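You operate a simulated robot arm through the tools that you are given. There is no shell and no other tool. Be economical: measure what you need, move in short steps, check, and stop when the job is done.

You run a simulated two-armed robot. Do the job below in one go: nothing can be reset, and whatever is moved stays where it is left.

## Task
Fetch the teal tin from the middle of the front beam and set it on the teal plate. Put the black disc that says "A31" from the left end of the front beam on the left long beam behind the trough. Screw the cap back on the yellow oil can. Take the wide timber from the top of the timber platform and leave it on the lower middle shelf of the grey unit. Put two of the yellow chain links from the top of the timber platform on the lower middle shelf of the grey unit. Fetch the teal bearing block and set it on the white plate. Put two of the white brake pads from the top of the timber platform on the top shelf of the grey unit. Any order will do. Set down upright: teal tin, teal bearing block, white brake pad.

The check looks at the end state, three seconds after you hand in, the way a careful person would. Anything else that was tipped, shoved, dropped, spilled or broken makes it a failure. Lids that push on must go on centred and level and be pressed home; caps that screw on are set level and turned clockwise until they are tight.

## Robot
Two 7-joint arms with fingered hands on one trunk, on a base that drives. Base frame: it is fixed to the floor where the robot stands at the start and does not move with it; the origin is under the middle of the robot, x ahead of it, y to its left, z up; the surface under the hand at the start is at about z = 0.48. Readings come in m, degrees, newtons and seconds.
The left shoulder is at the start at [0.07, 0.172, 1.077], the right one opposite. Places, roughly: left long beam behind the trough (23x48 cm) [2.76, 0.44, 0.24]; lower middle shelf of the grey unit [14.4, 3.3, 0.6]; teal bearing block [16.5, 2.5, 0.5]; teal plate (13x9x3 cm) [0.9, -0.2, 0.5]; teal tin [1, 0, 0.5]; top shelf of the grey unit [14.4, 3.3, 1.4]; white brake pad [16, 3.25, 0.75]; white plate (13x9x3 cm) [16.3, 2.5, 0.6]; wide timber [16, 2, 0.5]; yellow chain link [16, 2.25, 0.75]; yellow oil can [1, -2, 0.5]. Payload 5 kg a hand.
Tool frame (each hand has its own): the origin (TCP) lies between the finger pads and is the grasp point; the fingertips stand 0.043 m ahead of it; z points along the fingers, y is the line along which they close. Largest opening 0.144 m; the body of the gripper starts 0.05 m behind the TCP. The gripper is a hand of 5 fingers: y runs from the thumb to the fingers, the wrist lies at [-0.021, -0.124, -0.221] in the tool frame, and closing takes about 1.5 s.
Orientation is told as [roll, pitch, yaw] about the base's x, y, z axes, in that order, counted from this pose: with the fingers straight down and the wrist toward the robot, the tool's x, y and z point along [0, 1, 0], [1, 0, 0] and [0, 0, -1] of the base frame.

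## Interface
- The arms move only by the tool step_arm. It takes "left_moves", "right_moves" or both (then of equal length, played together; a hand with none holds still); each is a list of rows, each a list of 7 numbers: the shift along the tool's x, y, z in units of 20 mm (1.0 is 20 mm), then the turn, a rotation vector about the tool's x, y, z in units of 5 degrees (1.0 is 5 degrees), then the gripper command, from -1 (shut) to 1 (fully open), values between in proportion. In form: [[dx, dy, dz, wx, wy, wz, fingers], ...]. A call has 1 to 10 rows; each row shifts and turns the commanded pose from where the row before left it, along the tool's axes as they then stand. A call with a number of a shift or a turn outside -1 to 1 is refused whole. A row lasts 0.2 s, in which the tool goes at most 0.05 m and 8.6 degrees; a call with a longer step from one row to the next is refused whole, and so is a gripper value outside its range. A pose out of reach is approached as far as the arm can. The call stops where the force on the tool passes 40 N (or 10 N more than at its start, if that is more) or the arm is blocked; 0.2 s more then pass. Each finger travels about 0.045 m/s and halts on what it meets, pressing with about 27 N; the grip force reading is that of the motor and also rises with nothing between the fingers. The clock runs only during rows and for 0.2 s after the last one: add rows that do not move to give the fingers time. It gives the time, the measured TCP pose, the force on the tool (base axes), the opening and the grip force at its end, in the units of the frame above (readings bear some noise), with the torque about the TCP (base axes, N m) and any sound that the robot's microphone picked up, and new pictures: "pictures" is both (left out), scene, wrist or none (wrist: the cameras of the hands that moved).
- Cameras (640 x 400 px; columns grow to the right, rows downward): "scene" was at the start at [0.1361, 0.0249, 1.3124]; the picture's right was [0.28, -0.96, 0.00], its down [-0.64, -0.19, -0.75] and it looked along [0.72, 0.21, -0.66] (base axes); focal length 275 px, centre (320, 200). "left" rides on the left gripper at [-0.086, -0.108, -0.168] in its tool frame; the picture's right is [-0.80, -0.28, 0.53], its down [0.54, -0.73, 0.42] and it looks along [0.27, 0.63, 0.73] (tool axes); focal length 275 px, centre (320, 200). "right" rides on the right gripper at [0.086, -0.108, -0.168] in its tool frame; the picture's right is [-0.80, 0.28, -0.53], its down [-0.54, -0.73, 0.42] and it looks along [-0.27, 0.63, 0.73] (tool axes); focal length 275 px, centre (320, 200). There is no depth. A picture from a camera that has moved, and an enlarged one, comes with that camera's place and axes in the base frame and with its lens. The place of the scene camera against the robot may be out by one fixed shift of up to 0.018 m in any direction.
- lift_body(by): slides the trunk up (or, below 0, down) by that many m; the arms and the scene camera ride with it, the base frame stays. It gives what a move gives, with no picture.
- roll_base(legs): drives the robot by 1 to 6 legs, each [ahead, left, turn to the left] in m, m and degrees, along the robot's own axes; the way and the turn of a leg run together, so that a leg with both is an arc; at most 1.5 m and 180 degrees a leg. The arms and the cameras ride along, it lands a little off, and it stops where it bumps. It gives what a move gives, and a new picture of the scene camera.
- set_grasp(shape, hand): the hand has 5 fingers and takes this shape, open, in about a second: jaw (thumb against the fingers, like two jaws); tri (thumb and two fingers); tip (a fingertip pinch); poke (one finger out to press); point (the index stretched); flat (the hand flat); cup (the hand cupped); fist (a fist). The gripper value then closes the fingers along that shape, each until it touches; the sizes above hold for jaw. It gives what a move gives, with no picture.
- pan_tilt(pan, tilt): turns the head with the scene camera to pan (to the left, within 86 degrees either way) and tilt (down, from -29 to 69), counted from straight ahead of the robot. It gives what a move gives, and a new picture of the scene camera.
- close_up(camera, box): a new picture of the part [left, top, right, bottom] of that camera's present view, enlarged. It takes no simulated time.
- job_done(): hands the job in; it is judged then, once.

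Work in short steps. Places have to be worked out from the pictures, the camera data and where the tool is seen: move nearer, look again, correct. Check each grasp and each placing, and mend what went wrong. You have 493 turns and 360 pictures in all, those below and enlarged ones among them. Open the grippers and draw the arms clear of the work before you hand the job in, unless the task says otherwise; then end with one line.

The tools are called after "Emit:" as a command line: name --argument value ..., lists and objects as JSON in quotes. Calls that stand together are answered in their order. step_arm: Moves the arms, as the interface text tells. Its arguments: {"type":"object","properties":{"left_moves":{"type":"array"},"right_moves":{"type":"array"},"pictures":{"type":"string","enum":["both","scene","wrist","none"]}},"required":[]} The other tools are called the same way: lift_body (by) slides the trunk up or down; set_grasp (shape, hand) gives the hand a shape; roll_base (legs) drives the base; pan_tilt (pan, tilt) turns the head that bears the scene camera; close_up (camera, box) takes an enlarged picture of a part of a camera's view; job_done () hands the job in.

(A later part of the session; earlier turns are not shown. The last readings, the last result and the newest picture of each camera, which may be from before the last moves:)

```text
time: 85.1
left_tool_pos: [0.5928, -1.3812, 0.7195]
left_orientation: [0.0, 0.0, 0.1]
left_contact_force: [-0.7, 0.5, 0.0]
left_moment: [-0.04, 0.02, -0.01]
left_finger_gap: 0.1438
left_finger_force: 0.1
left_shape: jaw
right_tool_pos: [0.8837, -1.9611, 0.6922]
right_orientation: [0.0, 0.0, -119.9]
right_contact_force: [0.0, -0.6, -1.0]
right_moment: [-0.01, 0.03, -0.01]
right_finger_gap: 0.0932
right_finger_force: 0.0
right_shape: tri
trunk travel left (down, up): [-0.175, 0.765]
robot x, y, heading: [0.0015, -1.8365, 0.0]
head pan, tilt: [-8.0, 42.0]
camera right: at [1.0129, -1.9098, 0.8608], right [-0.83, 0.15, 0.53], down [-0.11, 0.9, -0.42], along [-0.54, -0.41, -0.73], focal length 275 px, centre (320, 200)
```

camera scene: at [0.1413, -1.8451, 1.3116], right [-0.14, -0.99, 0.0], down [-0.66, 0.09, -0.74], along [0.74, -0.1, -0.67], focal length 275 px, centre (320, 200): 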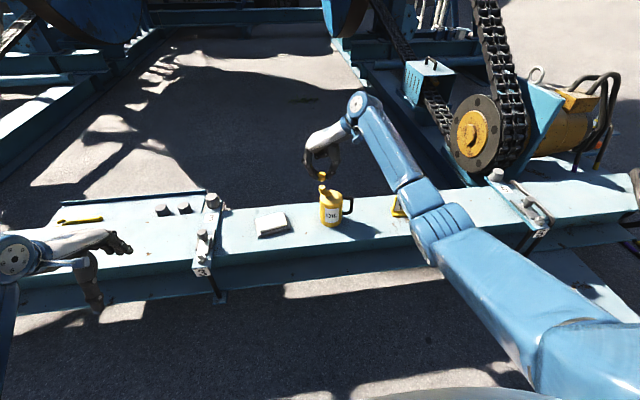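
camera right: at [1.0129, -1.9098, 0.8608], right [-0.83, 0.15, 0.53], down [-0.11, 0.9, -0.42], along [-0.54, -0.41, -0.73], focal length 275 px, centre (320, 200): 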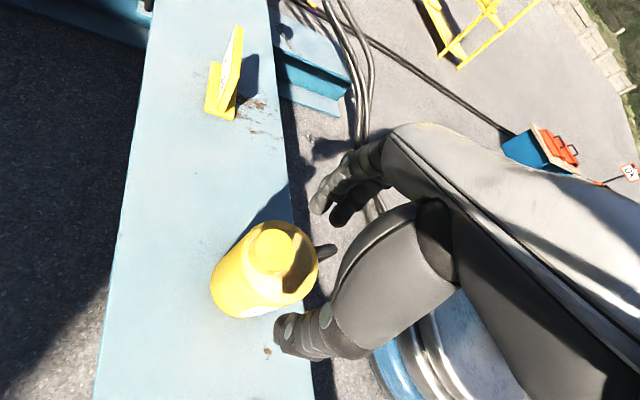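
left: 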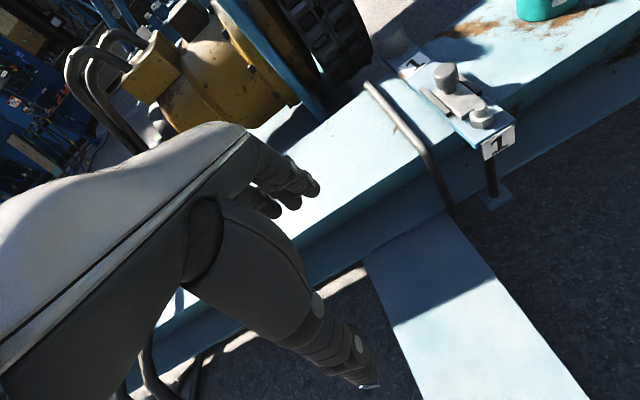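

I'll lift clear and wind the wrist back to see the can.

Emit:
step_arm --right_moves '[[0, 0, -1, 0, 0, 0, 0.3], [0, 0, -1, 0, 0, 0, 0.3], [0, 0, -1, 0, 0, 0, 0.3], [0, 0, -1, 0, 0, -1, 0.3], [0, 0, 0, 0, 0, -1, 0.3], [0, 0, 0, 0, 0, -1, 0.3], [0, 0, 0, 0, 0, -1, 0.3], [0, 0, 0, 0, 0, -1, 0.3], [0, 0, 0, 0, 0, -1, 0.3], [0, 0, 0, 0, 0, -1, 0.3]]' --pictures "none"

Emit:
step_arm --right_moves '[[0, 0, 0, 0, 0, -1, 0.3], [0, 0, 0, 0, 0, -1, 0.3], [0, 0, 0, 0, 0, -1, 0.3], [0, 0, 0, 0, 0, -1, 0.3], [0, 0, 0, 0, 0, -1, 0.3], [0, 0, 0, 0, 0, -1, 0.3], [0, 0, 0, 0, 0, -1, 0.3], [0, 0, 0, 0, 0, -1, 0.3], [0, 0, 0, 0, 0, -1, 0.3], [0, 0, 0, 0, 0, -1, 0.3]]' --pictures "none"

Emit:
step_arm --right_moves '[[0, 0, 0, 0, 0, -1, 0.3], [0, 0, 0, 0, 0, -1, 0.3], [0, 0, 0, 0, 0, -1, 0.3], [0, 0, 0, 0, 0, -1, 0.3], [0, 0, 0, 0, 0, -1, 0.3], [0, 0, 0, 0, 0, -1, 0.3], [0, 0, 0, 0, 0, -1, 0.3], [0, 0, 0, 0, 0, -1, 0.3], [0, 0, 0, 0, 0, -1, 0.3], [0, 0, 0, 0, 0, -1, 0.3]]' --pictures "both"

Emit:
close_up --camera "scene" --box '[270, 140, 390, 240]'

```text
time: 87.3
left_tool_pos: [0.5924, -1.38, 0.7186]
left_orientation: [0.0, 0.0, 0.0]
left_contact_force: [0.3, 0.4, -1.0]
left_moment: [-0.03, -0.01, 0.0]
left_finger_gap: 0.1438
left_finger_force: 0.0
left_shape: jaw
right_tool_pos: [0.9594, -1.9369, 0.766]
right_orientation: [-0.2, 0.0, -85.0]
right_contact_force: [0.3, -1.2, 0.1]
right_moment: [-0.01, 0.02, 0.01]
right_finger_gap: 0.0933
right_finger_force: 0.1
right_shape: tri
right hand out of reach, approached as far as the arm can: row 2, 3, 4, 5, 6, 7, 8, 9, 10
trunk travel left (down, up): [-0.175, 0.765]
robot x, y, heading: [0.0009, -1.8327, 0.2]
head pan, tilt: [-8.0, 42.0]
```

```text
time: 89.5
left_tool_pos: [0.5911, -1.3821, 0.7191]
left_orientation: [0.1, 0.0, 0.1]
left_contact_force: [-0.3, 0.3, -0.8]
left_moment: [-0.03, 0.02, -0.01]
left_finger_gap: 0.1434
left_finger_force: 0.1
left_shape: jaw
right_tool_pos: [1.0523, -1.9097, 0.757]
right_orientation: [-0.1, 0.1, -34.7]
right_contact_force: [0.2, 0.5, -0.6]
right_moment: [-0.06, -0.04, -0.02]
right_finger_gap: 0.0931
right_finger_force: 0.0
right_shape: tri
right hand out of reach, approached as far as the arm can: row 1, 2, 3, 4, 5, 6, 7, 8, 9, 10
trunk travel left (down, up): [-0.175, 0.765]
robot x, y, heading: [0.0019, -1.8381, 0.2]
head pan, tilt: [-8.0, 42.0]
```

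```text
time: 91.7
left_tool_pos: [0.5916, -1.3799, 0.7203]
left_orientation: [-0.1, 0.0, 0.1]
left_contact_force: [-0.1, -0.3, 0.0]
left_moment: [0.0, -0.03, -0.02]
left_finger_gap: 0.1435
left_finger_force: 0.2
left_shape: jaw
right_tool_pos: [1.0764, -1.9055, 0.7519]
right_orientation: [-0.1, -0.2, 15.3]
right_contact_force: [0.5, -0.2, 0.3]
right_moment: [0.02, -0.02, 0.0]
right_finger_gap: 0.0933
right_finger_force: 0.0
right_shape: tri
right hand out of reach, approached as far as the arm can: row 1, 2, 3, 4, 6
trunk travel left (down, up): [-0.175, 0.765]
robot x, y, heading: [0.0023, -1.8371, -0.0]
head pan, tilt: [-8.0, 42.0]
camera scene: at [0.1412, -1.8451, 1.3117], right [-0.14, -0.99, 0.0], down [-0.66, 0.09, -0.74], along [0.74, -0.1, -0.67], focal length 275 px, centre (320, 200)
camera right: at [0.9486, -1.8494, 0.9207], right [0.48, -0.69, 0.54], down [-0.56, -0.71, -0.42], along [0.68, -0.09, -0.73], focal length 275 px, centre (320, 200)
```

scene: 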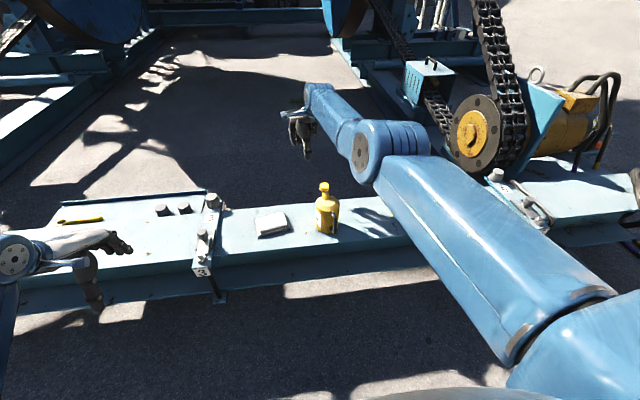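
right: 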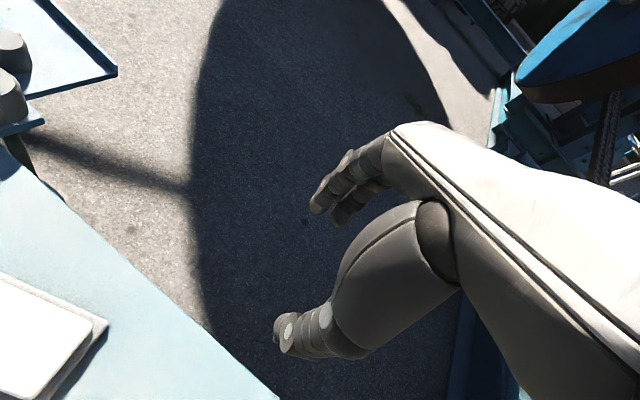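

```text
4.00 times, centred on (330, 190) of scene
camera zoom: at [0.1412, -1.8451, 1.3117], right [-0.14, -0.99, 0.0], down [-0.66, 0.09, -0.74], along [0.74, -0.1, -0.67], focal length 1100 px, centre (280, 240)
```

zoom: 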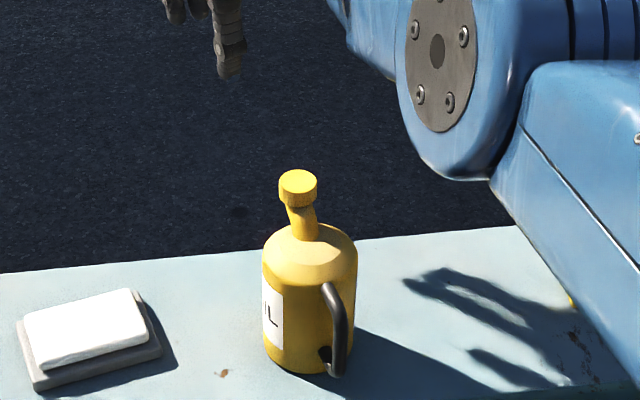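

The can stands upright, rotated about 80° and shifted a couple of cm, with the cap on level. I'll bring the hand back over the cap, to press down (for friction under the can) and give it a final tightening.

Emit:
step_arm --right_moves '[[0, 0, -1, 0, 0, 0, 0.3], [0, 0, -0.5, 0, 0, 0, 0.3], [-0.12, -1, 0, 0, 0, -1, 0.1], [-0.12, -1, 0, 0, 0, -1, 0.1], [-0.12, -1, 0, 0, 0, -1, 0.1], [-0.12, -1, 0, 0, 0, -1, 0.1], [-0.12, -1, 0, 0, 0, 0, 0.1], [-0.12, -1, 0, 0, 0, 0, 0.1], [0, 0, 0, 0, 0, 0, 0.1]]' --pictures "wrist"

```text
time: 93.7
left_tool_pos: [0.5904, -1.3814, 0.7188]
left_orientation: [-0.1, 0.0, 0.1]
left_contact_force: [0.2, -1.6, 1.2]
left_moment: [-0.02, 0.02, 0.0]
left_finger_gap: 0.1435
left_finger_force: 0.0
left_shape: jaw
right_tool_pos: [1.0587, -1.9633, 0.775]
right_orientation: [0.1, 0.1, 35.2]
right_contact_force: [0.1, 0.2, 0.7]
right_moment: [-0.01, 0.0, 0.02]
right_finger_gap: 0.0795
right_finger_force: 0.1
right_shape: tri
right hand out of reach, approached as far as the arm can: row 3, 4, 5, 6, 7, 8
trunk travel left (down, up): [-0.175, 0.765]
robot x, y, heading: [0.0031, -1.836, 0.2]
head pan, tilt: [-8.0, 42.0]
camera right: at [0.9223, -1.9561, 0.9438], right [0.69, -0.49, 0.53], down [-0.28, -0.86, -0.42], along [0.66, 0.14, -0.73], focal length 275 px, centre (320, 200)
```

right: 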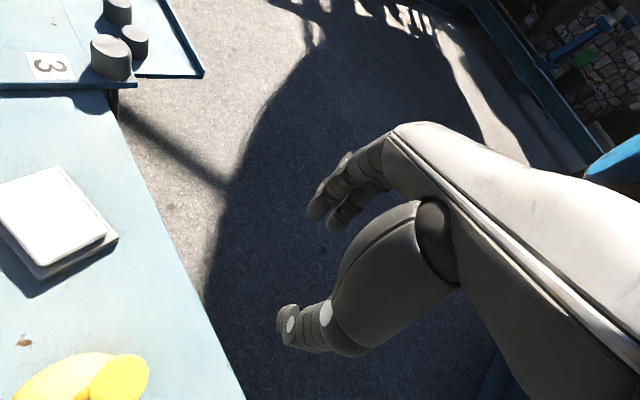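

The commanded pose had drifted out of reach. I'll bring it back in −x until the arm follows.

Emit:
step_arm --right_moves '[[0.576, -0.817, 0, 0, 0, 0, 0.1], [0.576, -0.817, 0, 0, 0, 0, 0.1], [0.576, -0.817, 0, 0, 0, 0, 0.1], [0.576, -0.817, 0, 0, 0, 0, 0.1], [0, 0, 0, 0, 0, 0, 0.1]]' --pictures "none"

```text
time: 94.9
left_tool_pos: [0.5928, -1.3815, 0.7186]
left_orientation: [0.0, 0.0, 0.0]
left_contact_force: [0.1, 0.5, 0.0]
left_moment: [-0.01, -0.02, -0.02]
left_finger_gap: 0.1439
left_finger_force: 0.2
left_shape: jaw
right_tool_pos: [1.0597, -1.9622, 0.7732]
right_orientation: [0.1, 0.2, 35.3]
right_contact_force: [0.0, -0.5, 0.7]
right_moment: [0.02, 0.01, -0.01]
right_finger_gap: 0.0796
right_finger_force: 0.0
right_shape: tri
right hand out of reach, approached as far as the arm can: row 1, 2, 3, 4
trunk travel left (down, up): [-0.175, 0.765]
robot x, y, heading: [0.0026, -1.8351, 0.2]
head pan, tilt: [-8.0, 42.0]
```

Emit:
step_arm --right_moves '[[0, -0.6, -0.5, 0, 0, 1, 0.1], [0, -0.6, -0.5, 0, 0, 1, 0.1], [0, -0.6, -0.5, 0, 0, 1, 0.1], [0, -0.6, -0.5, 0, 0, 1, 0.1], [0, -0.6, -0.5, 0, 0, 1, 0.1], [0, 0, 0, 0, 0, 0, 0.1]]' --pictures "none"

```text
time: 96.3
left_tool_pos: [0.5922, -1.3807, 0.7188]
left_orientation: [-0.1, 0.1, 0.1]
left_contact_force: [-0.3, 0.1, 0.8]
left_moment: [-0.01, 0.03, 0.04]
left_finger_gap: 0.1433
left_finger_force: 0.1
left_shape: jaw
right_tool_pos: [1.0915, -1.9841, 0.8176]
right_orientation: [0.0, 0.2, 10.1]
right_contact_force: [0.0, -1.1, -0.6]
right_moment: [0.02, 0.01, -0.03]
right_finger_gap: 0.0797
right_finger_force: 0.1
right_shape: tri
right hand out of reach, approached as far as the arm can: row 1, 2, 3, 4, 5
trunk travel left (down, up): [-0.175, 0.765]
robot x, y, heading: [0.0007, -1.8348, -0.1]
head pan, tilt: [-8.0, 42.0]
```

The arm seems stuck straight (singular). I'll move it sideways to −y and up to unlock it.

Emit:
step_arm --right_moves '[[-0.9, -0.3, -0.5, 0, 0, 0, 0.1], [-0.9, -0.3, -0.5, 0, 0, 0, 0.1], [-0.9, -0.3, -0.5, 0, 0, 0, 0.1], [-0.9, -0.3, -0.5, 0, 0, 0, 0.1], [-0.9, -0.3, -0.5, 0, 0, 0, 0.1], [-0.9, -0.3, -0.5, 0, 0, 0, 0.1], [0, 0, 0, 0, 0, 0, 0.1]]' --pictures "scene"

```text
time: 97.9
left_tool_pos: [0.5925, -1.3809, 0.7192]
left_orientation: [0.1, 0.0, 0.1]
left_contact_force: [0.8, 0.5, -0.7]
left_moment: [-0.01, 0.02, 0.02]
left_finger_gap: 0.1435
left_finger_force: 0.0
left_shape: jaw
right_tool_pos: [1.092, -2.0967, 0.8805]
right_orientation: [-0.1, 0.0, 10.2]
right_contact_force: [0.0, 0.2, 0.0]
right_moment: [-0.03, 0.01, 0.03]
right_finger_gap: 0.0796
right_finger_force: 0.1
right_shape: tri
right hand out of reach, approached as far as the arm can: row 1, 2, 3, 4
trunk travel left (down, up): [-0.175, 0.765]
robot x, y, heading: [0.001, -1.8364, 0.1]
head pan, tilt: [-8.0, 42.0]
camera scene: at [0.1416, -1.8446, 1.3116], right [-0.14, -0.99, 0.0], down [-0.66, 0.09, -0.74], along [0.74, -0.1, -0.67], focal length 275 px, centre (320, 200)
```

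scene: 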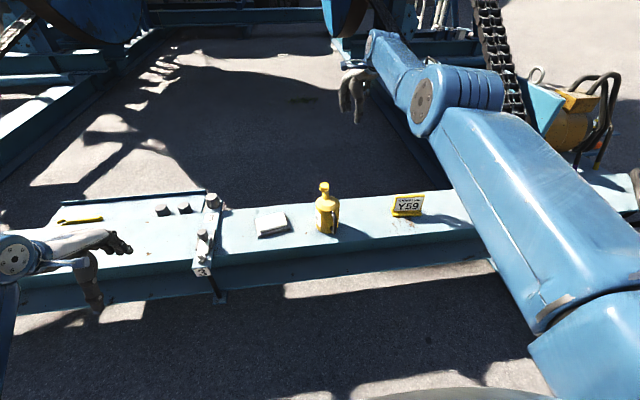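

Rows 5–6 were in reach again. I'll pull back in −x.

Emit:
step_arm --right_moves '[[0, -1, 0, 0, 0, 0, 0.1], [0, -1, 0, 0, 0, 0, 0.1], [0, -1, 0, 0, 0, 0, 0.1], [0, -1, 0, 0, 0, 0, 0.1], [0, -1, 0, 0, 0, 0, 0.1], [0, -1, 0, 0, 0, 0, 0.1], [0, -1, 0, 0, 0, 0, 0.1], [0, -1, 0, 0, 0, 0, 0.1]]' --pictures "none"

```text
time: 99.7
left_tool_pos: [0.5922, -1.3802, 0.7201]
left_orientation: [0.0, 0.0, 0.1]
left_contact_force: [-0.4, 0.3, 0.2]
left_moment: [0.03, 0.0, 0.0]
left_finger_gap: 0.1436
left_finger_force: 0.0
left_shape: jaw
right_tool_pos: [1.0881, -2.1366, 0.8811]
right_orientation: [0.0, 0.1, 10.2]
right_contact_force: [0.1, -0.4, 0.2]
right_moment: [-0.02, -0.02, 0.0]
right_finger_gap: 0.0796
right_finger_force: 0.1
right_shape: tri
right hand out of reach, approached as far as the arm can: row 1, 2, 3, 4, 5, 6, 7, 8
trunk travel left (down, up): [-0.175, 0.765]
robot x, y, heading: [0.005, -1.8359, 0.5]
head pan, tilt: [-8.0, 42.0]
```

The readings fit a command still beyond the reach sphere. I'll keep pulling it back.

Emit:
step_arm --right_moves '[[0, -1, 0, 0, 0, 0, 0.1], [0, -1, 0, 0, 0, 0, 0.1], [0, -1, 0, 0, 0, 0, 0.1], [0, -1, 0, 0, 0, 0, 0.1], [0, -1, 0, 0, 0, 0, 0.1], [0, -1, 0, 0, 0, 0, 0.1], [0, -1, 0, 0, 0, 0, 0.1], [0, -1, 0, 0, 0, 0, 0.1]]' --pictures "none"

```text
time: 101.5
left_tool_pos: [0.5917, -1.3809, 0.7188]
left_orientation: [0.0, 0.0, 0.1]
left_contact_force: [0.7, -0.4, -0.7]
left_moment: [0.04, 0.01, 0.02]
left_finger_gap: 0.1436
left_finger_force: 0.0
left_shape: jaw
right_tool_pos: [1.0812, -2.1859, 0.8897]
right_orientation: [0.1, 0.1, 10.0]
right_contact_force: [-0.5, 0.3, -1.3]
right_moment: [0.01, 0.05, -0.01]
right_finger_gap: 0.0796
right_finger_force: 0.1
right_shape: tri
right hand out of reach, approached as far as the arm can: row 1, 2, 3, 4, 5, 6, 7, 8
trunk travel left (down, up): [-0.175, 0.765]
robot x, y, heading: [0.0021, -1.833, -0.0]
head pan, tilt: [-8.0, 42.0]
```

Emit:
step_arm --right_moves '[[-0.6, -0.8, -0.6, 0, 0, -1, 0.1], [-0.6, -0.8, -0.6, 0, 0, -1, 0.1], [-0.6, -0.8, -0.6, 0, 0, -1, 0.1], [-0.6, -0.8, -0.6, 0, 0, -1, 0.1], [-0.6, -0.8, -0.6, 0, 0, -1, 0.1], [-0.6, -0.8, -0.6, 0, 0, -1, 0.1], [0, 0, 0, 0, 0, 0, 0.1]]' --pictures "scene"

```text
time: 103.1
left_tool_pos: [0.5922, -1.3811, 0.7193]
left_orientation: [0.0, 0.1, 0.2]
left_contact_force: [0.1, 0.4, -0.3]
left_moment: [-0.01, 0.05, -0.01]
left_finger_gap: 0.1439
left_finger_force: 0.1
left_shape: jaw
right_tool_pos: [1.0041, -2.2811, 0.9588]
right_orientation: [0.0, 0.1, 40.2]
right_contact_force: [1.0, 0.5, -1.0]
right_moment: [0.02, 0.04, 0.02]
right_finger_gap: 0.0795
right_finger_force: 0.2
right_shape: tri
right hand out of reach, approached as far as the arm can: row 1, 4, 5, 6
trunk travel left (down, up): [-0.175, 0.765]
robot x, y, heading: [0.0007, -1.8338, 0.3]
head pan, tilt: [-8.0, 42.0]
camera scene: at [0.1419, -1.8445, 1.3115], right [-0.14, -0.99, 0.0], down [-0.66, 0.09, -0.74], along [0.74, -0.1, -0.67], focal length 275 px, centre (320, 200)
```

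scene: 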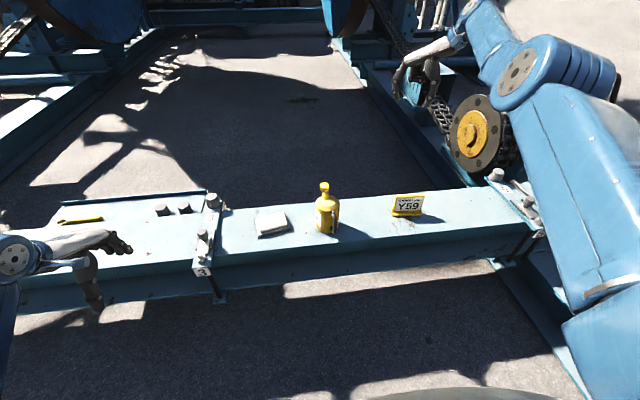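

That helped (rows 2–3 in reach). I'll continue the same kind of motion, mostly up and inward.

Emit:
step_arm --right_moves '[[-0.2, -0.5, -1, 0, 0, -1, 0.1], [-0.2, -0.5, -1, 0, 0, -1, 0.1], [-0.2, -0.5, -1, 0, 0, -1, 0.1], [-0.2, -0.5, -1, 0, 0, -1, 0.1], [0, -1, -0.5, 0, 0, 0, 0.1], [0, -1, -0.5, 0, 0, 0, 0.1], [0, -1, -0.5, 0, 0, 0, 0.1], [0, -1, -0.5, 0, 0, 0, 0.1]]' --pictures "none"

```text
time: 104.9
left_tool_pos: [0.5922, -1.3816, 0.7189]
left_orientation: [-0.1, 0.0, 0.1]
left_contact_force: [0.5, -0.7, -0.1]
left_moment: [0.05, 0.05, 0.0]
left_finger_gap: 0.1436
left_finger_force: 0.1
left_shape: jaw
right_tool_pos: [0.899, -2.373, 1.0652]
right_orientation: [0.1, 0.0, 60.1]
right_contact_force: [-0.5, 0.6, 0.9]
right_moment: [-0.02, 0.01, 0.0]
right_finger_gap: 0.0795
right_finger_force: 0.0
right_shape: tri
right hand out of reach, approached as far as the arm can: row 1, 2, 3, 4
trunk travel left (down, up): [-0.175, 0.765]
robot x, y, heading: [0.002, -1.8375, 0.0]
head pan, tilt: [-8.0, 42.0]
```

In reach again. Now I'll move in −x towards the robot.

Emit:
step_arm --right_moves '[[0.866, -0.5, 0, 0, 0, 0, 0.1], [0.866, -0.5, 0, 0, 0, 0, 0.1], [0.866, -0.5, 0, 0, 0, 0, 0.1], [0.866, -0.5, 0, 0, 0, 0, 0.1], [0.866, -0.5, 0, 0, 0, 0, 0.1], [0.866, -0.5, 0, 0, 0, 0, 0.1], [0.866, -0.5, 0, 0, 0, 0, 0.1], [0.866, -0.5, 0, 0, 0, 0, 0.1]]' --pictures "none"

```text
time: 106.7
left_tool_pos: [0.5915, -1.3794, 0.7194]
left_orientation: [0.1, 0.0, 0.1]
left_contact_force: [0.9, -0.1, -0.5]
left_moment: [0.0, -0.03, 0.04]
left_finger_gap: 0.1434
left_finger_force: 0.1
left_shape: jaw
right_tool_pos: [0.8469, -2.4381, 1.0983]
right_orientation: [0.1, 0.0, 60.1]
right_contact_force: [0.6, 0.4, -0.5]
right_moment: [-0.01, 0.02, -0.01]
right_finger_gap: 0.0794
right_finger_force: 0.1
right_shape: tri
right hand out of reach, approached as far as the arm can: row 1, 2, 3, 4, 5, 6, 7, 8
trunk travel left (down, up): [-0.175, 0.765]
robot x, y, heading: [0.0055, -1.8315, 0.1]
head pan, tilt: [-8.0, 42.0]
```

The arm still slides along a limit. I'll look at its configuration with the head camera.

Emit:
pan_tilt --pan -45 --tilt 10

```text
time: 107.7
left_tool_pos: [0.5915, -1.3808, 0.7196]
left_orientation: [0.0, 0.0, 0.1]
left_contact_force: [0.9, 0.1, 0.1]
left_moment: [-0.01, -0.04, 0.0]
left_finger_gap: 0.1438
left_finger_force: 0.0
left_shape: jaw
right_tool_pos: [0.8479, -2.4379, 1.0979]
right_orientation: [0.1, 0.0, 60.2]
right_contact_force: [0.7, 1.1, 0.3]
right_moment: [0.04, -0.02, -0.03]
right_finger_gap: 0.0796
right_finger_force: 0.0
right_shape: tri
trunk travel left (down, up): [-0.175, 0.765]
robot x, y, heading: [0.0033, -1.8335, 0.1]
head pan, tilt: [-45.0, 10.0]
camera scene: at [0.1245, -1.8992, 1.3622], right [-0.7, -0.71, 0.0], down [-0.12, 0.12, -0.98], along [0.7, -0.69, -0.17], focal length 275 px, centre (320, 200)
```

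scene: 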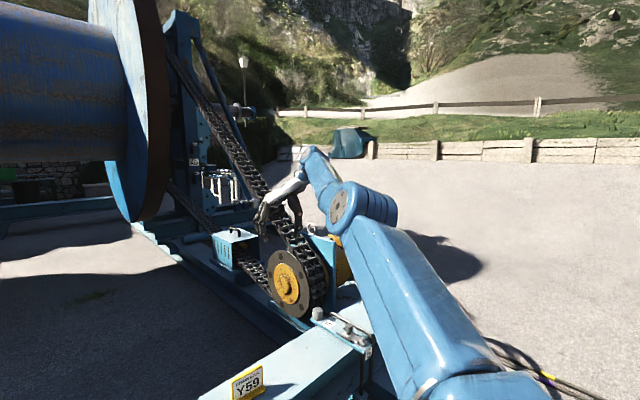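

I'll test whether a wrist limit is the trouble by letting the fingers tilt outward while backing off.

Emit:
step_arm --right_moves '[[0, 0, 0, -1, 0, 0, 0.1], [0, 0, 0, -1, 0, 0, 0.1], [0, 0, 0, -1, 0, 0, 0.1], [0, 0, 0, -1, 0, 0, 0.1], [0, 0, 0, -1, 0, 0, 0.1], [0, 0, 0, -1, 0, 0, 0.1], [0, 0, 0, -1, 0, 0, 0.1], [0, 0, 0, -1, 0, 0, 0.1]]' --pictures "none"

```text
time: 109.5
left_tool_pos: [0.5914, -1.3807, 0.7201]
left_orientation: [0.0, -0.1, 0.0]
left_contact_force: [1.4, 0.6, 0.3]
left_moment: [-0.02, 0.01, -0.02]
left_finger_gap: 0.1439
left_finger_force: 0.0
left_shape: jaw
right_tool_pos: [0.8579, -2.4455, 1.1007]
right_orientation: [0.1, -40.1, 60.2]
right_contact_force: [0.1, -0.6, -1.0]
right_moment: [-0.01, 0.02, 0.03]
right_finger_gap: 0.0796
right_finger_force: 0.1
right_shape: tri
right hand out of reach, approached as far as the arm can: row 2, 4, 6
trunk travel left (down, up): [-0.175, 0.765]
robot x, y, heading: [0.0033, -1.8343, 0.4]
head pan, tilt: [-45.0, 10.0]
```

Emit:
step_arm --right_moves '[[1, 0, 0, 0, 0, 0, 0.1], [1, 0, 0, 0, 0, 0, 0.1], [1, 0, 0, 0, 0, 0, 0.1], [1, 0, 0, 0, 0, 0, 0.1], [1, 0, 0, 0, 0, 0, 0.1], [1, 0, 0, 0, 0, 0, 0.1]]' --pictures "none"

```text
time: 110.9
left_tool_pos: [0.5913, -1.3805, 0.719]
left_orientation: [0.1, 0.0, 0.1]
left_contact_force: [-0.1, -0.1, 1.0]
left_moment: [0.0, 0.02, 0.0]
left_finger_gap: 0.1436
left_finger_force: 0.0
left_shape: jaw
right_tool_pos: [0.8423, -2.4622, 1.1173]
right_orientation: [0.1, -39.9, 60.2]
right_contact_force: [-0.4, 0.3, 0.5]
right_moment: [0.0, -0.01, 0.03]
right_finger_gap: 0.0796
right_finger_force: 0.0
right_shape: tri
right hand out of reach, approached as far as the arm can: row 1, 2, 3, 4, 5, 6
trunk travel left (down, up): [-0.175, 0.765]
robot x, y, heading: [0.004, -1.8344, 0.2]
head pan, tilt: [-45.0, 10.0]
```

Emit:
step_arm --right_moves '[[-1, 0, 0, 0, 0, 0, 0.1], [-1, 0, 0, 0, 0, 0, 0.1], [-1, 0, 0, 0, 0, 0, 0.1], [-1, 0, 0, 0, 0, 0, 0.1], [-1, 0, 0, 0, 0, 0, 0.1], [-1, 0, 0, 0, 0, 0, 0.1]]' --pictures "none"

Emit:
step_arm --right_moves '[[0.5, -1, 0, 0, 0, 0, 0.1], [0.5, -1, 0, 0, 0, 0, 0.1], [0.5, -1, 0, 0, 0, 0, 0.1], [0.5, -1, 0, 0, 0, 0, 0.1], [0.5, -1, 0, 0, 0, 0, 0.1], [0.5, -1, 0, 0, 0, 0, 0.1]]' --pictures "none"

```text
time: 112.3
left_tool_pos: [0.591, -1.3814, 0.719]
left_orientation: [0.0, 0.0, 0.0]
left_contact_force: [-0.2, 0.2, -0.2]
left_moment: [-0.01, 0.0, 0.02]
left_finger_gap: 0.1433
left_finger_force: 0.1
left_shape: jaw
right_tool_pos: [0.8435, -2.4634, 1.1099]
right_orientation: [0.0, -40.0, 60.2]
right_contact_force: [-0.4, -0.6, 0.2]
right_moment: [-0.01, -0.06, 0.01]
right_finger_gap: 0.0795
right_finger_force: 0.1
right_shape: tri
right hand out of reach, approached as far as the arm can: row 1, 2, 3, 4, 5, 6
trunk travel left (down, up): [-0.175, 0.765]
robot x, y, heading: [0.0031, -1.833, 0.0]
head pan, tilt: [-45.0, 10.0]
```

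```text
time: 113.7
left_tool_pos: [0.592, -1.38, 0.7194]
left_orientation: [0.0, 0.0, 0.1]
left_contact_force: [-0.2, -0.7, 1.1]
left_moment: [0.03, 0.01, -0.02]
left_finger_gap: 0.1436
left_finger_force: 0.1
left_shape: jaw
right_tool_pos: [0.7745, -2.5402, 1.0365]
right_orientation: [0.1, -40.1, 60.3]
right_contact_force: [-0.6, 0.5, 0.1]
right_moment: [0.01, 0.0, 0.01]
right_finger_gap: 0.0796
right_finger_force: 0.1
right_shape: tri
right hand out of reach, approached as far as the arm can: row 1, 2, 3, 4, 5, 6
trunk travel left (down, up): [-0.175, 0.765]
robot x, y, heading: [0.0038, -1.8339, 0.3]
head pan, tilt: [-45.0, 10.0]
```

I'll try sweeping the hand upward (a direction in which the elbow should flex), then inward.

Emit:
step_arm --right_moves '[[0, 0.643, -0.766, 0, 0, 0, 0.1], [0, 0.643, -0.766, 0, 0, 0, 0.1], [0, 0.643, -0.766, 0, 0, 0, 0.1], [0, 0.643, -0.766, 0, 0, 0, 0.1], [0, 0.643, -0.766, 0, 0, 0, 0.1], [0, 0.643, -0.766, 0, 0, 0, 0.1], [0, 0.643, -0.766, 0, 0, 0, 0.1], [0, 0.643, -0.766, 0, 0, 0, 0.1], [0, 0.643, -0.766, 0, 0, 0, 0.1], [0, 0.643, -0.766, 0, 0, 0, 0.1]]' --pictures "scene"

```text
time: 115.9
left_tool_pos: [0.5901, -1.3808, 0.7194]
left_orientation: [-0.1, -0.1, 0.2]
left_contact_force: [-0.1, 0.3, 0.1]
left_moment: [-0.05, -0.04, 0.0]
left_finger_gap: 0.1438
left_finger_force: 0.1
left_shape: jaw
right_tool_pos: [0.7485, -2.524, 1.2217]
right_orientation: [-0.1, -40.0, 60.2]
right_contact_force: [-0.7, 0.4, -0.1]
right_moment: [-0.09, 0.0, -0.05]
right_finger_gap: 0.0797
right_finger_force: 0.0
right_shape: tri
right hand out of reach, approached as far as the arm can: row 3, 5, 6, 7, 8, 9, 10
trunk travel left (down, up): [-0.175, 0.765]
robot x, y, heading: [-0.0003, -1.839, 0.2]
head pan, tilt: [-45.0, 10.0]
camera scene: at [0.1222, -1.8978, 1.3625], right [-0.71, -0.71, 0.0], down [-0.12, 0.12, -0.99], along [0.7, -0.69, -0.17], focal length 275 px, centre (320, 200)
```

scene: 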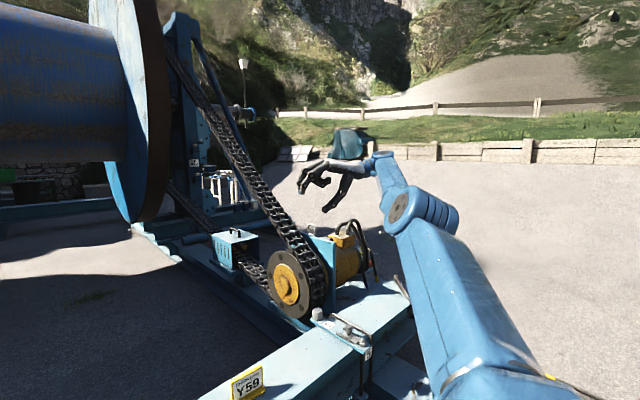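

Emit:
step_arm --right_moves '[[0.5, 0.663, 0.557, 0, 0, 0, 0.1], [0.5, 0.663, 0.557, 0, 0, 0, 0.1], [0.5, 0.663, 0.557, 0, 0, 0, 0.1], [0.5, 0.663, 0.557, 0, 0, 0, 0.1], [0.5, 0.663, 0.557, 0, 0, 0, 0.1], [0.5, 0.663, 0.557, 0, 0, 0, 0.1], [0.5, 0.663, 0.557, 0, 0, 0, 0.1], [0.5, 0.663, 0.557, 0, 0, 0, 0.1], [0.5, 0.663, 0.557, 0, 0, 0, 0.1], [0.5, 0.663, 0.557, 0, 0, 0, 0.1]]' --pictures "none"

```text
time: 118.1
left_tool_pos: [0.5914, -1.3809, 0.7187]
left_orientation: [0.0, 0.0, 0.1]
left_contact_force: [-0.4, 1.4, 0.5]
left_moment: [-0.03, 0.0, -0.01]
left_finger_gap: 0.1436
left_finger_force: 0.0
left_shape: jaw
right_tool_pos: [0.8418, -2.4128, 1.2558]
right_orientation: [0.1, -39.9, 60.3]
right_contact_force: [0.2, 0.1, 0.6]
right_moment: [-0.03, 0.02, 0.02]
right_finger_gap: 0.0795
right_finger_force: 0.0
right_shape: tri
right hand out of reach, approached as far as the arm can: row 1, 2, 3, 4, 5, 6, 7, 8, 9, 10
trunk travel left (down, up): [-0.175, 0.765]
robot x, y, heading: [0.0045, -1.8382, 0.3]
head pan, tilt: [-45.0, 10.0]
```

This behaves like a straight-elbow singularity. I'll go low along the reach sphere, then come straight up, which cuts inside the sphere and forces the elbow to flex.

Emit:
step_arm --right_moves '[[0, -0.643, 0.766, 0.8, 0, 0, 0.1], [0, -0.55, 0.83, 0.8, 0, 0, 0.1], [0, -0.5, 0.87, 0.8, 0, 0, 0.1], [0, -0.43, 0.9, 0.8, 0, 0, 0.1], [0, -0.36, 0.93, 0.8, 0, 0, 0.1], [0, -0.3, 0.95, 0.8, 0, 0, 0.1], [0, -0.23, 0.97, 0.8, 0, 0, 0.1], [0, -0.16, 0.98, 0.8, 0, 0, 0.1], [0, -0.1, 0.99, 0.8, 0, 0, 0.1], [0, -0.05, 1, 0.8, 0, 0, 0.1]]' --pictures "none"

Emit:
step_arm --right_moves '[[0, 0, 1, 0, 0, 0, 0.1], [0, 0, 1, 0, 0, 0, 0.1], [0, 0, 1, 0, 0, 0, 0.1], [0, 0, 1, 0, 0, 0, 0.1], [0, 0, 1, 0, 0, 0, 0.1], [0, 0, 1, 0, 0, 0, 0.1], [0, 0, 1, 0, 0, 0, 0.1], [0, 0, 1, 0, 0, 0, 0.1], [0, 0, 1, 0, 0, 0, 0.1], [0, 0, 1, 0, 0, 0, 0.1]]' --pictures "scene"

```text
time: 120.3
left_tool_pos: [0.5931, -1.3807, 0.7193]
left_orientation: [0.1, 0.1, 0.1]
left_contact_force: [-0.1, -0.6, -0.6]
left_moment: [0.0, -0.01, -0.01]
left_finger_gap: 0.1436
left_finger_force: 0.0
left_shape: jaw
right_tool_pos: [0.8669, -2.4235, 1.0627]
right_orientation: [0.2, 0.1, 60.2]
right_contact_force: [0.0, 0.3, 0.4]
right_moment: [0.03, -0.01, -0.02]
right_finger_gap: 0.0796
right_finger_force: 0.2
right_shape: tri
right hand out of reach, approached as far as the arm can: row 2, 3, 5, 6, 7, 8, 10
trunk travel left (down, up): [-0.175, 0.765]
robot x, y, heading: [0.0058, -1.835, 0.2]
head pan, tilt: [-45.0, 10.0]
```

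```text
time: 122.5
left_tool_pos: [0.5923, -1.3807, 0.719]
left_orientation: [0.0, 0.1, 0.2]
left_contact_force: [0.6, -0.6, -1.6]
left_moment: [0.01, 0.0, -0.01]
left_finger_gap: 0.1435
left_finger_force: 0.0
left_shape: jaw
right_tool_pos: [0.8883, -2.4352, 0.8646]
right_orientation: [0.1, 0.1, 60.3]
right_contact_force: [0.4, 0.3, -0.5]
right_moment: [0.0, 0.01, 0.01]
right_finger_gap: 0.0795
right_finger_force: 0.0
right_shape: tri
right hand out of reach, approached as far as the arm can: row 1, 2, 3, 4, 5, 7, 10
trunk travel left (down, up): [-0.175, 0.765]
robot x, y, heading: [0.0063, -1.8359, 0.2]
head pan, tilt: [-45.0, 10.0]
camera scene: at [0.125, -1.8997, 1.3622], right [-0.71, -0.71, 0.0], down [-0.12, 0.12, -0.98], along [0.7, -0.69, -0.17], focal length 275 px, centre (320, 200)
```

scene: 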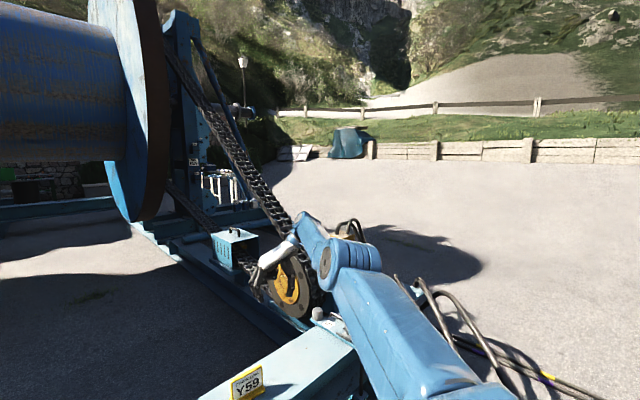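

Emit:
step_arm --right_moves '[[0, 0, 1, 0, 0, 0, 0.1], [0, 0, 1, 0, 0, 0, 0.1], [0, 0, 1, 0, 0, 0, 0.1], [0, 0, 1, 0, 0, 0, 0.1], [0, 0, 1, 0, 0, 0, 0.1], [0, 0, 1, 0, 0, 0, 0.1], [0, 0, 1, 0, 0, 0, 0.1], [0, 0, 1, 0, 0, 0, 0.1], [0, 0, 1, 0, 0, 0, 0.1], [0, 0, 0.5, 0, 0, 0, 0.1]]' --pictures "none"

Emit:
step_arm --right_moves '[[0, 0, -1, 0, 0, 0, 0.1], [0, 0, -1, 0, 0, 0, 0.1], [0, 0, -1, 0, 0, 0, 0.1], [0, 0, -1, 0, 0, 0, 0.1], [0, 0, -1, 0, 0, 0, 0.1], [0, 0, -1, 0, 0, 0, 0.1], [0, 0, -1, 0, 0, 0, 0.1], [0, 0, -1, 0, 0, 0, 0.1], [0, 0, -1, 0, 0, 0, 0.1], [0, 0, -1, 0, 0, 0, 0.1]]' --pictures "none"

```text
time: 124.7
left_tool_pos: [0.5915, -1.3811, 0.7198]
left_orientation: [0.0, 0.0, 0.1]
left_contact_force: [-0.1, 0.8, 0.4]
left_moment: [0.0, 0.0, 0.02]
left_finger_gap: 0.1436
left_finger_force: 0.1
left_shape: jaw
right_tool_pos: [0.8717, -2.4278, 0.6793]
right_orientation: [-0.1, 0.0, 60.2]
right_contact_force: [-0.1, 0.0, -0.3]
right_moment: [-0.04, -0.04, 0.01]
right_finger_gap: 0.0796
right_finger_force: 0.1
right_shape: tri
right hand out of reach, approached as far as the arm can: row 5, 7, 9
trunk travel left (down, up): [-0.175, 0.765]
robot x, y, heading: [0.0057, -1.8354, -0.0]
head pan, tilt: [-45.0, 10.0]
```

```text
time: 126.9
left_tool_pos: [0.5905, -1.3814, 0.7193]
left_orientation: [0.0, 0.0, 0.1]
left_contact_force: [1.1, 0.6, -0.2]
left_moment: [-0.01, -0.01, -0.02]
left_finger_gap: 0.1436
left_finger_force: 0.0
left_shape: jaw
right_tool_pos: [0.8721, -2.4275, 0.8764]
right_orientation: [0.0, 0.0, 60.2]
right_contact_force: [-0.7, -0.3, 0.9]
right_moment: [-0.03, -0.03, -0.01]
right_finger_gap: 0.0795
right_finger_force: 0.1
right_shape: tri
trunk travel left (down, up): [-0.175, 0.765]
robot x, y, heading: [0.0038, -1.8341, 0.0]
head pan, tilt: [-45.0, 10.0]
```

That worked, with no reach limits. Now inward, keeping a slight upward motion.

Emit:
step_arm --right_moves '[[0.4, -0.23, -0.5, 0, 0, 0, 0.1], [0.4, -0.23, -0.5, 0, 0, 0, 0.1], [0.5, -0.3, -0.3, 0, 0, 0, 0.1], [0.7, -0.4, -0.2, 0, 0, 0, 0.1], [0.866, -0.5, 0, 0, 0, 0, 0.1], [0.866, -0.5, 0, 0, 0, 0, 0.1], [0.866, -0.5, 0, 0, 0, 0, 0.1], [0.866, -0.5, 0, 0, 0, 0, 0.1], [0.866, -0.5, 0, 0, 0, 0, 0.1], [0.866, -0.5, 0, 0, 0, 0, 0.1]]' --pictures "none"

```text
time: 129.1
left_tool_pos: [0.5908, -1.3814, 0.7196]
left_orientation: [0.0, 0.1, 0.1]
left_contact_force: [0.1, 0.2, -0.1]
left_moment: [0.02, -0.05, 0.01]
left_finger_gap: 0.1436
left_finger_force: 0.1
left_shape: jaw
right_tool_pos: [0.7058, -2.4297, 0.9088]
right_orientation: [0.0, 0.0, 60.2]
right_contact_force: [-0.9, -0.9, -0.6]
right_moment: [-0.01, 0.0, -0.02]
right_finger_gap: 0.0795
right_finger_force: 0.0
right_shape: tri
trunk travel left (down, up): [-0.175, 0.765]
robot x, y, heading: [0.0044, -1.8331, 0.3]
head pan, tilt: [-45.0, 10.0]
```

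Free again. I'll drive 0.15 m closer so turning the cap stays well within reach, and look at the can.

Emit:
roll_base --legs '[[0.15, 0, 0]]'

Emit:
pan_tilt --pan -8 --tilt 45

```text
time: 130.5
left_tool_pos: [0.743, -1.3806, 0.7187]
left_orientation: [0.1, 0.1, 0.1]
left_contact_force: [0.5, -0.1, -1.2]
left_moment: [-0.04, 0.03, -0.06]
left_finger_gap: 0.1434
left_finger_force: 0.1
left_shape: jaw
right_tool_pos: [0.8582, -2.4294, 0.9054]
right_orientation: [0.1, 0.1, 60.2]
right_contact_force: [0.6, -0.3, -0.9]
right_moment: [0.01, 0.07, 0.03]
right_finger_gap: 0.0794
right_finger_force: 0.1
right_shape: tri
trunk travel left (down, up): [-0.175, 0.765]
robot x, y, heading: [0.1511, -1.8353, 0.2]
head pan, tilt: [-45.0, 10.0]
camera scene: at [0.2756, -1.899, 1.3621], right [-0.71, -0.71, 0.0], down [-0.12, 0.12, -0.98], along [0.7, -0.69, -0.17], focal length 275 px, centre (320, 200)
```

scene: 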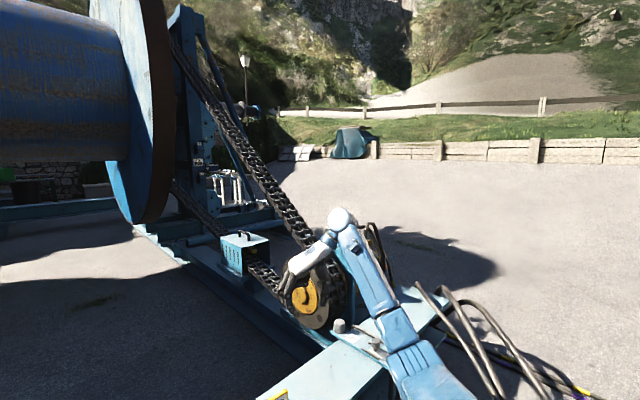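

```text
time: 131.5
left_tool_pos: [0.7419, -1.3801, 0.7193]
left_orientation: [0.0, 0.1, 0.1]
left_contact_force: [-0.3, 0.5, 0.0]
left_moment: [-0.01, -0.01, -0.02]
left_finger_gap: 0.1438
left_finger_force: 0.0
left_shape: jaw
right_tool_pos: [0.8575, -2.429, 0.9065]
right_orientation: [0.0, 0.1, 60.3]
right_contact_force: [-0.9, -0.2, 0.1]
right_moment: [-0.02, -0.02, 0.01]
right_finger_gap: 0.0795
right_finger_force: 0.1
right_shape: tri
trunk travel left (down, up): [-0.175, 0.765]
robot x, y, heading: [0.1529, -1.8365, 0.1]
head pan, tilt: [-8.0, 45.0]
camera scene: at [0.2888, -1.8446, 1.3074], right [-0.14, -0.99, 0.0], down [-0.7, 0.1, -0.71], along [0.7, -0.1, -0.71], focal length 275 px, centre (320, 200)
```

scene: 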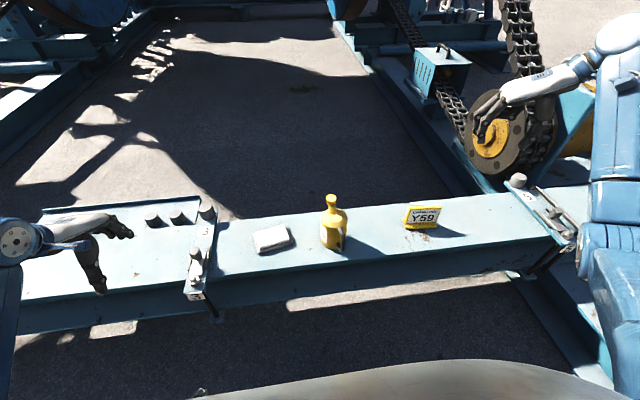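

Emit:
step_arm --right_moves '[[0.55, 1, 0.2, 0, 0, 0, 0.1], [0.55, 1, 0.2, 0, 0, 0, 0.1], [0.55, 1, 0.2, 0, 0, 0, 0.1], [0.55, 1, 0.2, 0, 0, 0, 0.1], [0.55, 1, 0.2, 0, 0, 0, 0.1], [0.55, 1, 0.2, 0, 0, 0, 0.1], [0.55, 1, 0.2, 0, 0, 0, 0.1], [0.55, 1, 0.2, 0, 0, 0, 0.1], [0.55, 1, 0.2, 0, 0, 0, 0.1], [0.55, 1, 0.2, 0, 0, 0, 0.1]]' --pictures "none"

Emit:
step_arm --right_moves '[[0.5, 1, 0.3, 0, 0, 0, 0.1], [0.5, 1, 0.3, 0, 0, 0, 0.1], [0.5, 1, 0.3, 0, 0, 0, 0.1], [0.5, 1, 0.3, 0, 0, 0, 0.1], [0.5, 1, 0.3, 0, 0, 0, 0.1], [0.5, 1, 0.3, 0, 0, 0, 0.1], [0.5, 1, 0.3, 0, 0, 0, 0.1], [0, 0, 0, 0, 0, 0, 0.1]]' --pictures "wrist"

```text
time: 133.7
left_tool_pos: [0.7404, -1.381, 0.7179]
left_orientation: [0.1, 0.0, 0.1]
left_contact_force: [1.1, 0.4, 0.4]
left_moment: [-0.04, 0.0, -0.02]
left_finger_gap: 0.1436
left_finger_force: 0.1
left_shape: jaw
right_tool_pos: [0.862, -2.2018, 0.8669]
right_orientation: [0.0, 0.1, 60.1]
right_contact_force: [-0.1, 0.0, 0.3]
right_moment: [-0.02, 0.02, 0.0]
right_finger_gap: 0.0796
right_finger_force: 0.2
right_shape: tri
trunk travel left (down, up): [-0.175, 0.765]
robot x, y, heading: [0.1541, -1.8322, -0.3]
head pan, tilt: [-8.0, 45.0]
```

```text
time: 135.5
left_tool_pos: [0.7412, -1.3812, 0.719]
left_orientation: [0.1, 0.0, 0.1]
left_contact_force: [-0.4, -0.3, 1.2]
left_moment: [0.01, -0.01, 0.03]
left_finger_gap: 0.1438
left_finger_force: 0.1
left_shape: jaw
right_tool_pos: [0.8706, -2.0436, 0.825]
right_orientation: [0.1, -0.1, 60.2]
right_contact_force: [-0.5, 0.2, -0.7]
right_moment: [0.01, -0.03, -0.02]
right_finger_gap: 0.0797
right_finger_force: 0.1
right_shape: tri
trunk travel left (down, up): [-0.175, 0.765]
robot x, y, heading: [0.1519, -1.8336, -0.1]
head pan, tilt: [-8.0, 45.0]
camera right: at [0.7426, -2.0947, 0.9923], right [0.83, -0.15, 0.53], down [0.11, -0.9, -0.42], along [0.54, 0.41, -0.73], focal length 275 px, centre (320, 200)
```

right: 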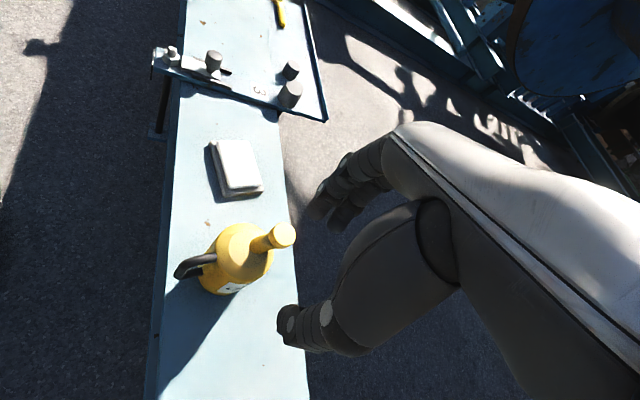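

The cap is at about (0.913, -1.972). I'll go over it and check once more before gripping.

Emit:
step_arm --right_moves '[[0, 0.82, 0.8, 0, 0, 0, 0.1], [0, 0.82, 0.8, 0, 0, 0, 0.1], [0, 0.82, 0.8, 0, 0, 0, 0.1], [0, 0.82, 0.8, 0, 0, 0, 0.1], [0, 0.82, 0.8, 0, 0, 0, 0.1], [0, 0, 0, 0, 0, 0, 0.1]]' --pictures "none"

Emit:
close_up --camera "right" --box '[180, 190, 380, 330]'

```text
time: 136.9
left_tool_pos: [0.742, -1.3809, 0.7198]
left_orientation: [0.0, 0.0, 0.0]
left_contact_force: [-0.6, -0.4, -0.2]
left_moment: [0.0, -0.02, 0.01]
left_finger_gap: 0.1438
left_finger_force: 0.1
left_shape: jaw
right_tool_pos: [0.9102, -1.9755, 0.746]
right_orientation: [0.1, -0.1, 60.1]
right_contact_force: [-0.8, -0.5, -0.8]
right_moment: [0.01, 0.0, 0.03]
right_finger_gap: 0.0793
right_finger_force: 0.0
right_shape: tri
trunk travel left (down, up): [-0.175, 0.765]
robot x, y, heading: [0.1547, -1.832, 0.1]
head pan, tilt: [-8.0, 45.0]
```

```text
2.86 times, centred on (280, 260) of right
camera zoom: at [0.7831, -2.0258, 0.9137], right [0.83, -0.15, 0.53], down [0.11, -0.9, -0.42], along [0.54, 0.41, -0.73], focal length 786 px, centre (434, 29)
```

zoom: 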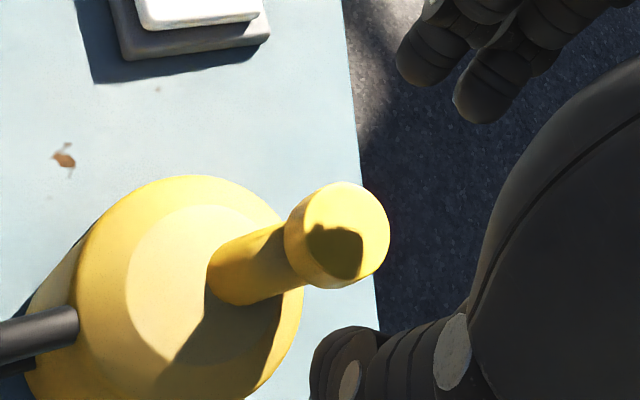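

The cap top is at (0.918, -1.9695, 0.657). I'll lower, grip, then press gently and turn clockwise 20° while watching the torque.

Emit:
step_arm --right_moves '[[-0.2, 0.46, 0.85, 0, 0, 0, 0], [0, 0, 1, 0, 0, 0, 0], [0, 0, 1, 0, 0, 0, 0], [0, 0, 0, 0, 0, 0, -0.4], [0, 0, 0, 0, 0, 0, -0.8], [0, 0, 0, 0, 0, 0, -1], [0, 0, 0, 0, 0, 0, -1], [0, 0, 0, 0, 0, 0, -1]]' --pictures "none"

Emit:
step_arm --right_moves '[[0, 0, 0.1, 0, 0, 0, -1], [0, 0, 0.1, 0, 0, 0, -1], [0, 0, 0.05, 0, 0, 0, -1], [0, 0, 0, 0, 0, 0, -1]]' --pictures "wrist"

```text
time: 138.7
left_tool_pos: [0.7423, -1.3797, 0.7177]
left_orientation: [-0.1, 0.0, 0.1]
left_contact_force: [-0.1, 0.4, 0.5]
left_moment: [-0.02, 0.0, -0.05]
left_finger_gap: 0.1439
left_finger_force: 0.0
left_shape: jaw
right_tool_pos: [0.918, -1.9677, 0.6878]
right_orientation: [0.0, 0.0, 60.2]
right_contact_force: [-0.7, 0.3, -0.4]
right_moment: [0.03, -0.03, 0.01]
right_finger_gap: 0.0262
right_finger_force: 27.1
right_shape: tri
trunk travel left (down, up): [-0.175, 0.765]
robot x, y, heading: [0.1533, -1.8359, 0.2]
head pan, tilt: [-8.0, 45.0]
```

```text
time: 139.7
left_tool_pos: [0.7401, -1.3818, 0.72]
left_orientation: [0.0, -0.1, 0.1]
left_contact_force: [-1.4, 0.0, 0.4]
left_moment: [0.0, 0.04, 0.01]
left_finger_gap: 0.1436
left_finger_force: 0.1
left_shape: jaw
right_tool_pos: [0.919, -1.9671, 0.6844]
right_orientation: [0.0, -0.1, 60.2]
right_contact_force: [-1.6, -1.4, 17.9]
right_moment: [-0.06, 0.12, 0.02]
right_finger_gap: 0.0272
right_finger_force: 27.2
right_shape: tri
trunk travel left (down, up): [-0.175, 0.765]
robot x, y, heading: [0.153, -1.8352, 0.1]
head pan, tilt: [-8.0, 45.0]
camera right: at [0.7906, -2.0186, 0.8528], right [0.83, -0.15, 0.54], down [0.11, -0.9, -0.42], along [0.55, 0.41, -0.73], focal length 275 px, centre (320, 200)
```

right: 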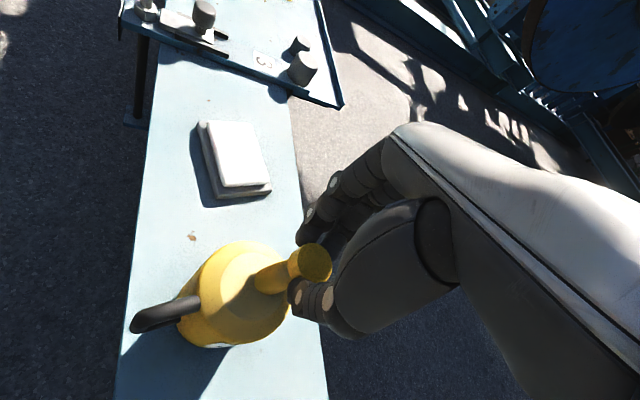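

Pressing with 18 N. Now I'll turn 30° clockwise.

Emit:
step_arm --right_moves '[[0, 0, 0, 0, 0, 1, -1], [0, 0, 0, 0, 0, 1, -1], [0, 0, 0, 0, 0, 1, -1], [0, 0, 0, 0, 0, 1, -1], [0, 0, 0, 0, 0, 1, -1], [0, 0, 0, 0, 0, 1, -1]]' --pictures "wrist"

```text
time: 141.1
left_tool_pos: [0.74, -1.3803, 0.7195]
left_orientation: [-0.1, -0.1, 0.1]
left_contact_force: [0.0, 0.4, -0.2]
left_moment: [0.01, 0.01, 0.0]
left_finger_gap: 0.1435
left_finger_force: 0.0
left_shape: jaw
right_tool_pos: [0.9184, -1.9671, 0.6852]
right_orientation: [-0.1, -0.1, 29.9]
right_contact_force: [2.5, -4.6, 20.8]
right_moment: [-0.19, -0.07, 0.03]
right_finger_gap: 0.0275
right_finger_force: 26.8
right_shape: tri
trunk travel left (down, up): [-0.175, 0.765]
robot x, y, heading: [0.1526, -1.8376, 0.2]
head pan, tilt: [-8.0, 45.0]
camera right: at [0.7822, -1.9469, 0.852], right [0.64, -0.55, 0.54], down [-0.36, -0.83, -0.42], along [0.68, 0.08, -0.73], focal length 275 px, centre (320, 200)
```

right: 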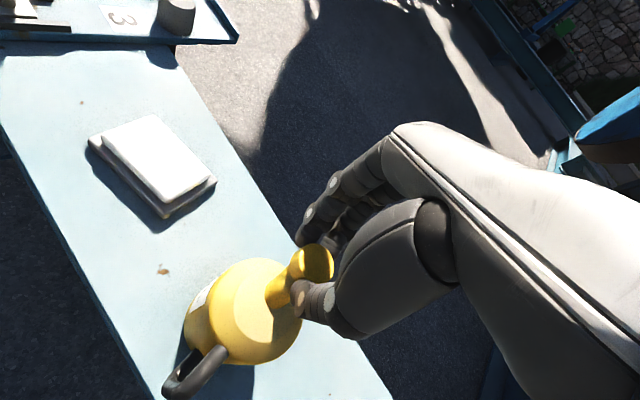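

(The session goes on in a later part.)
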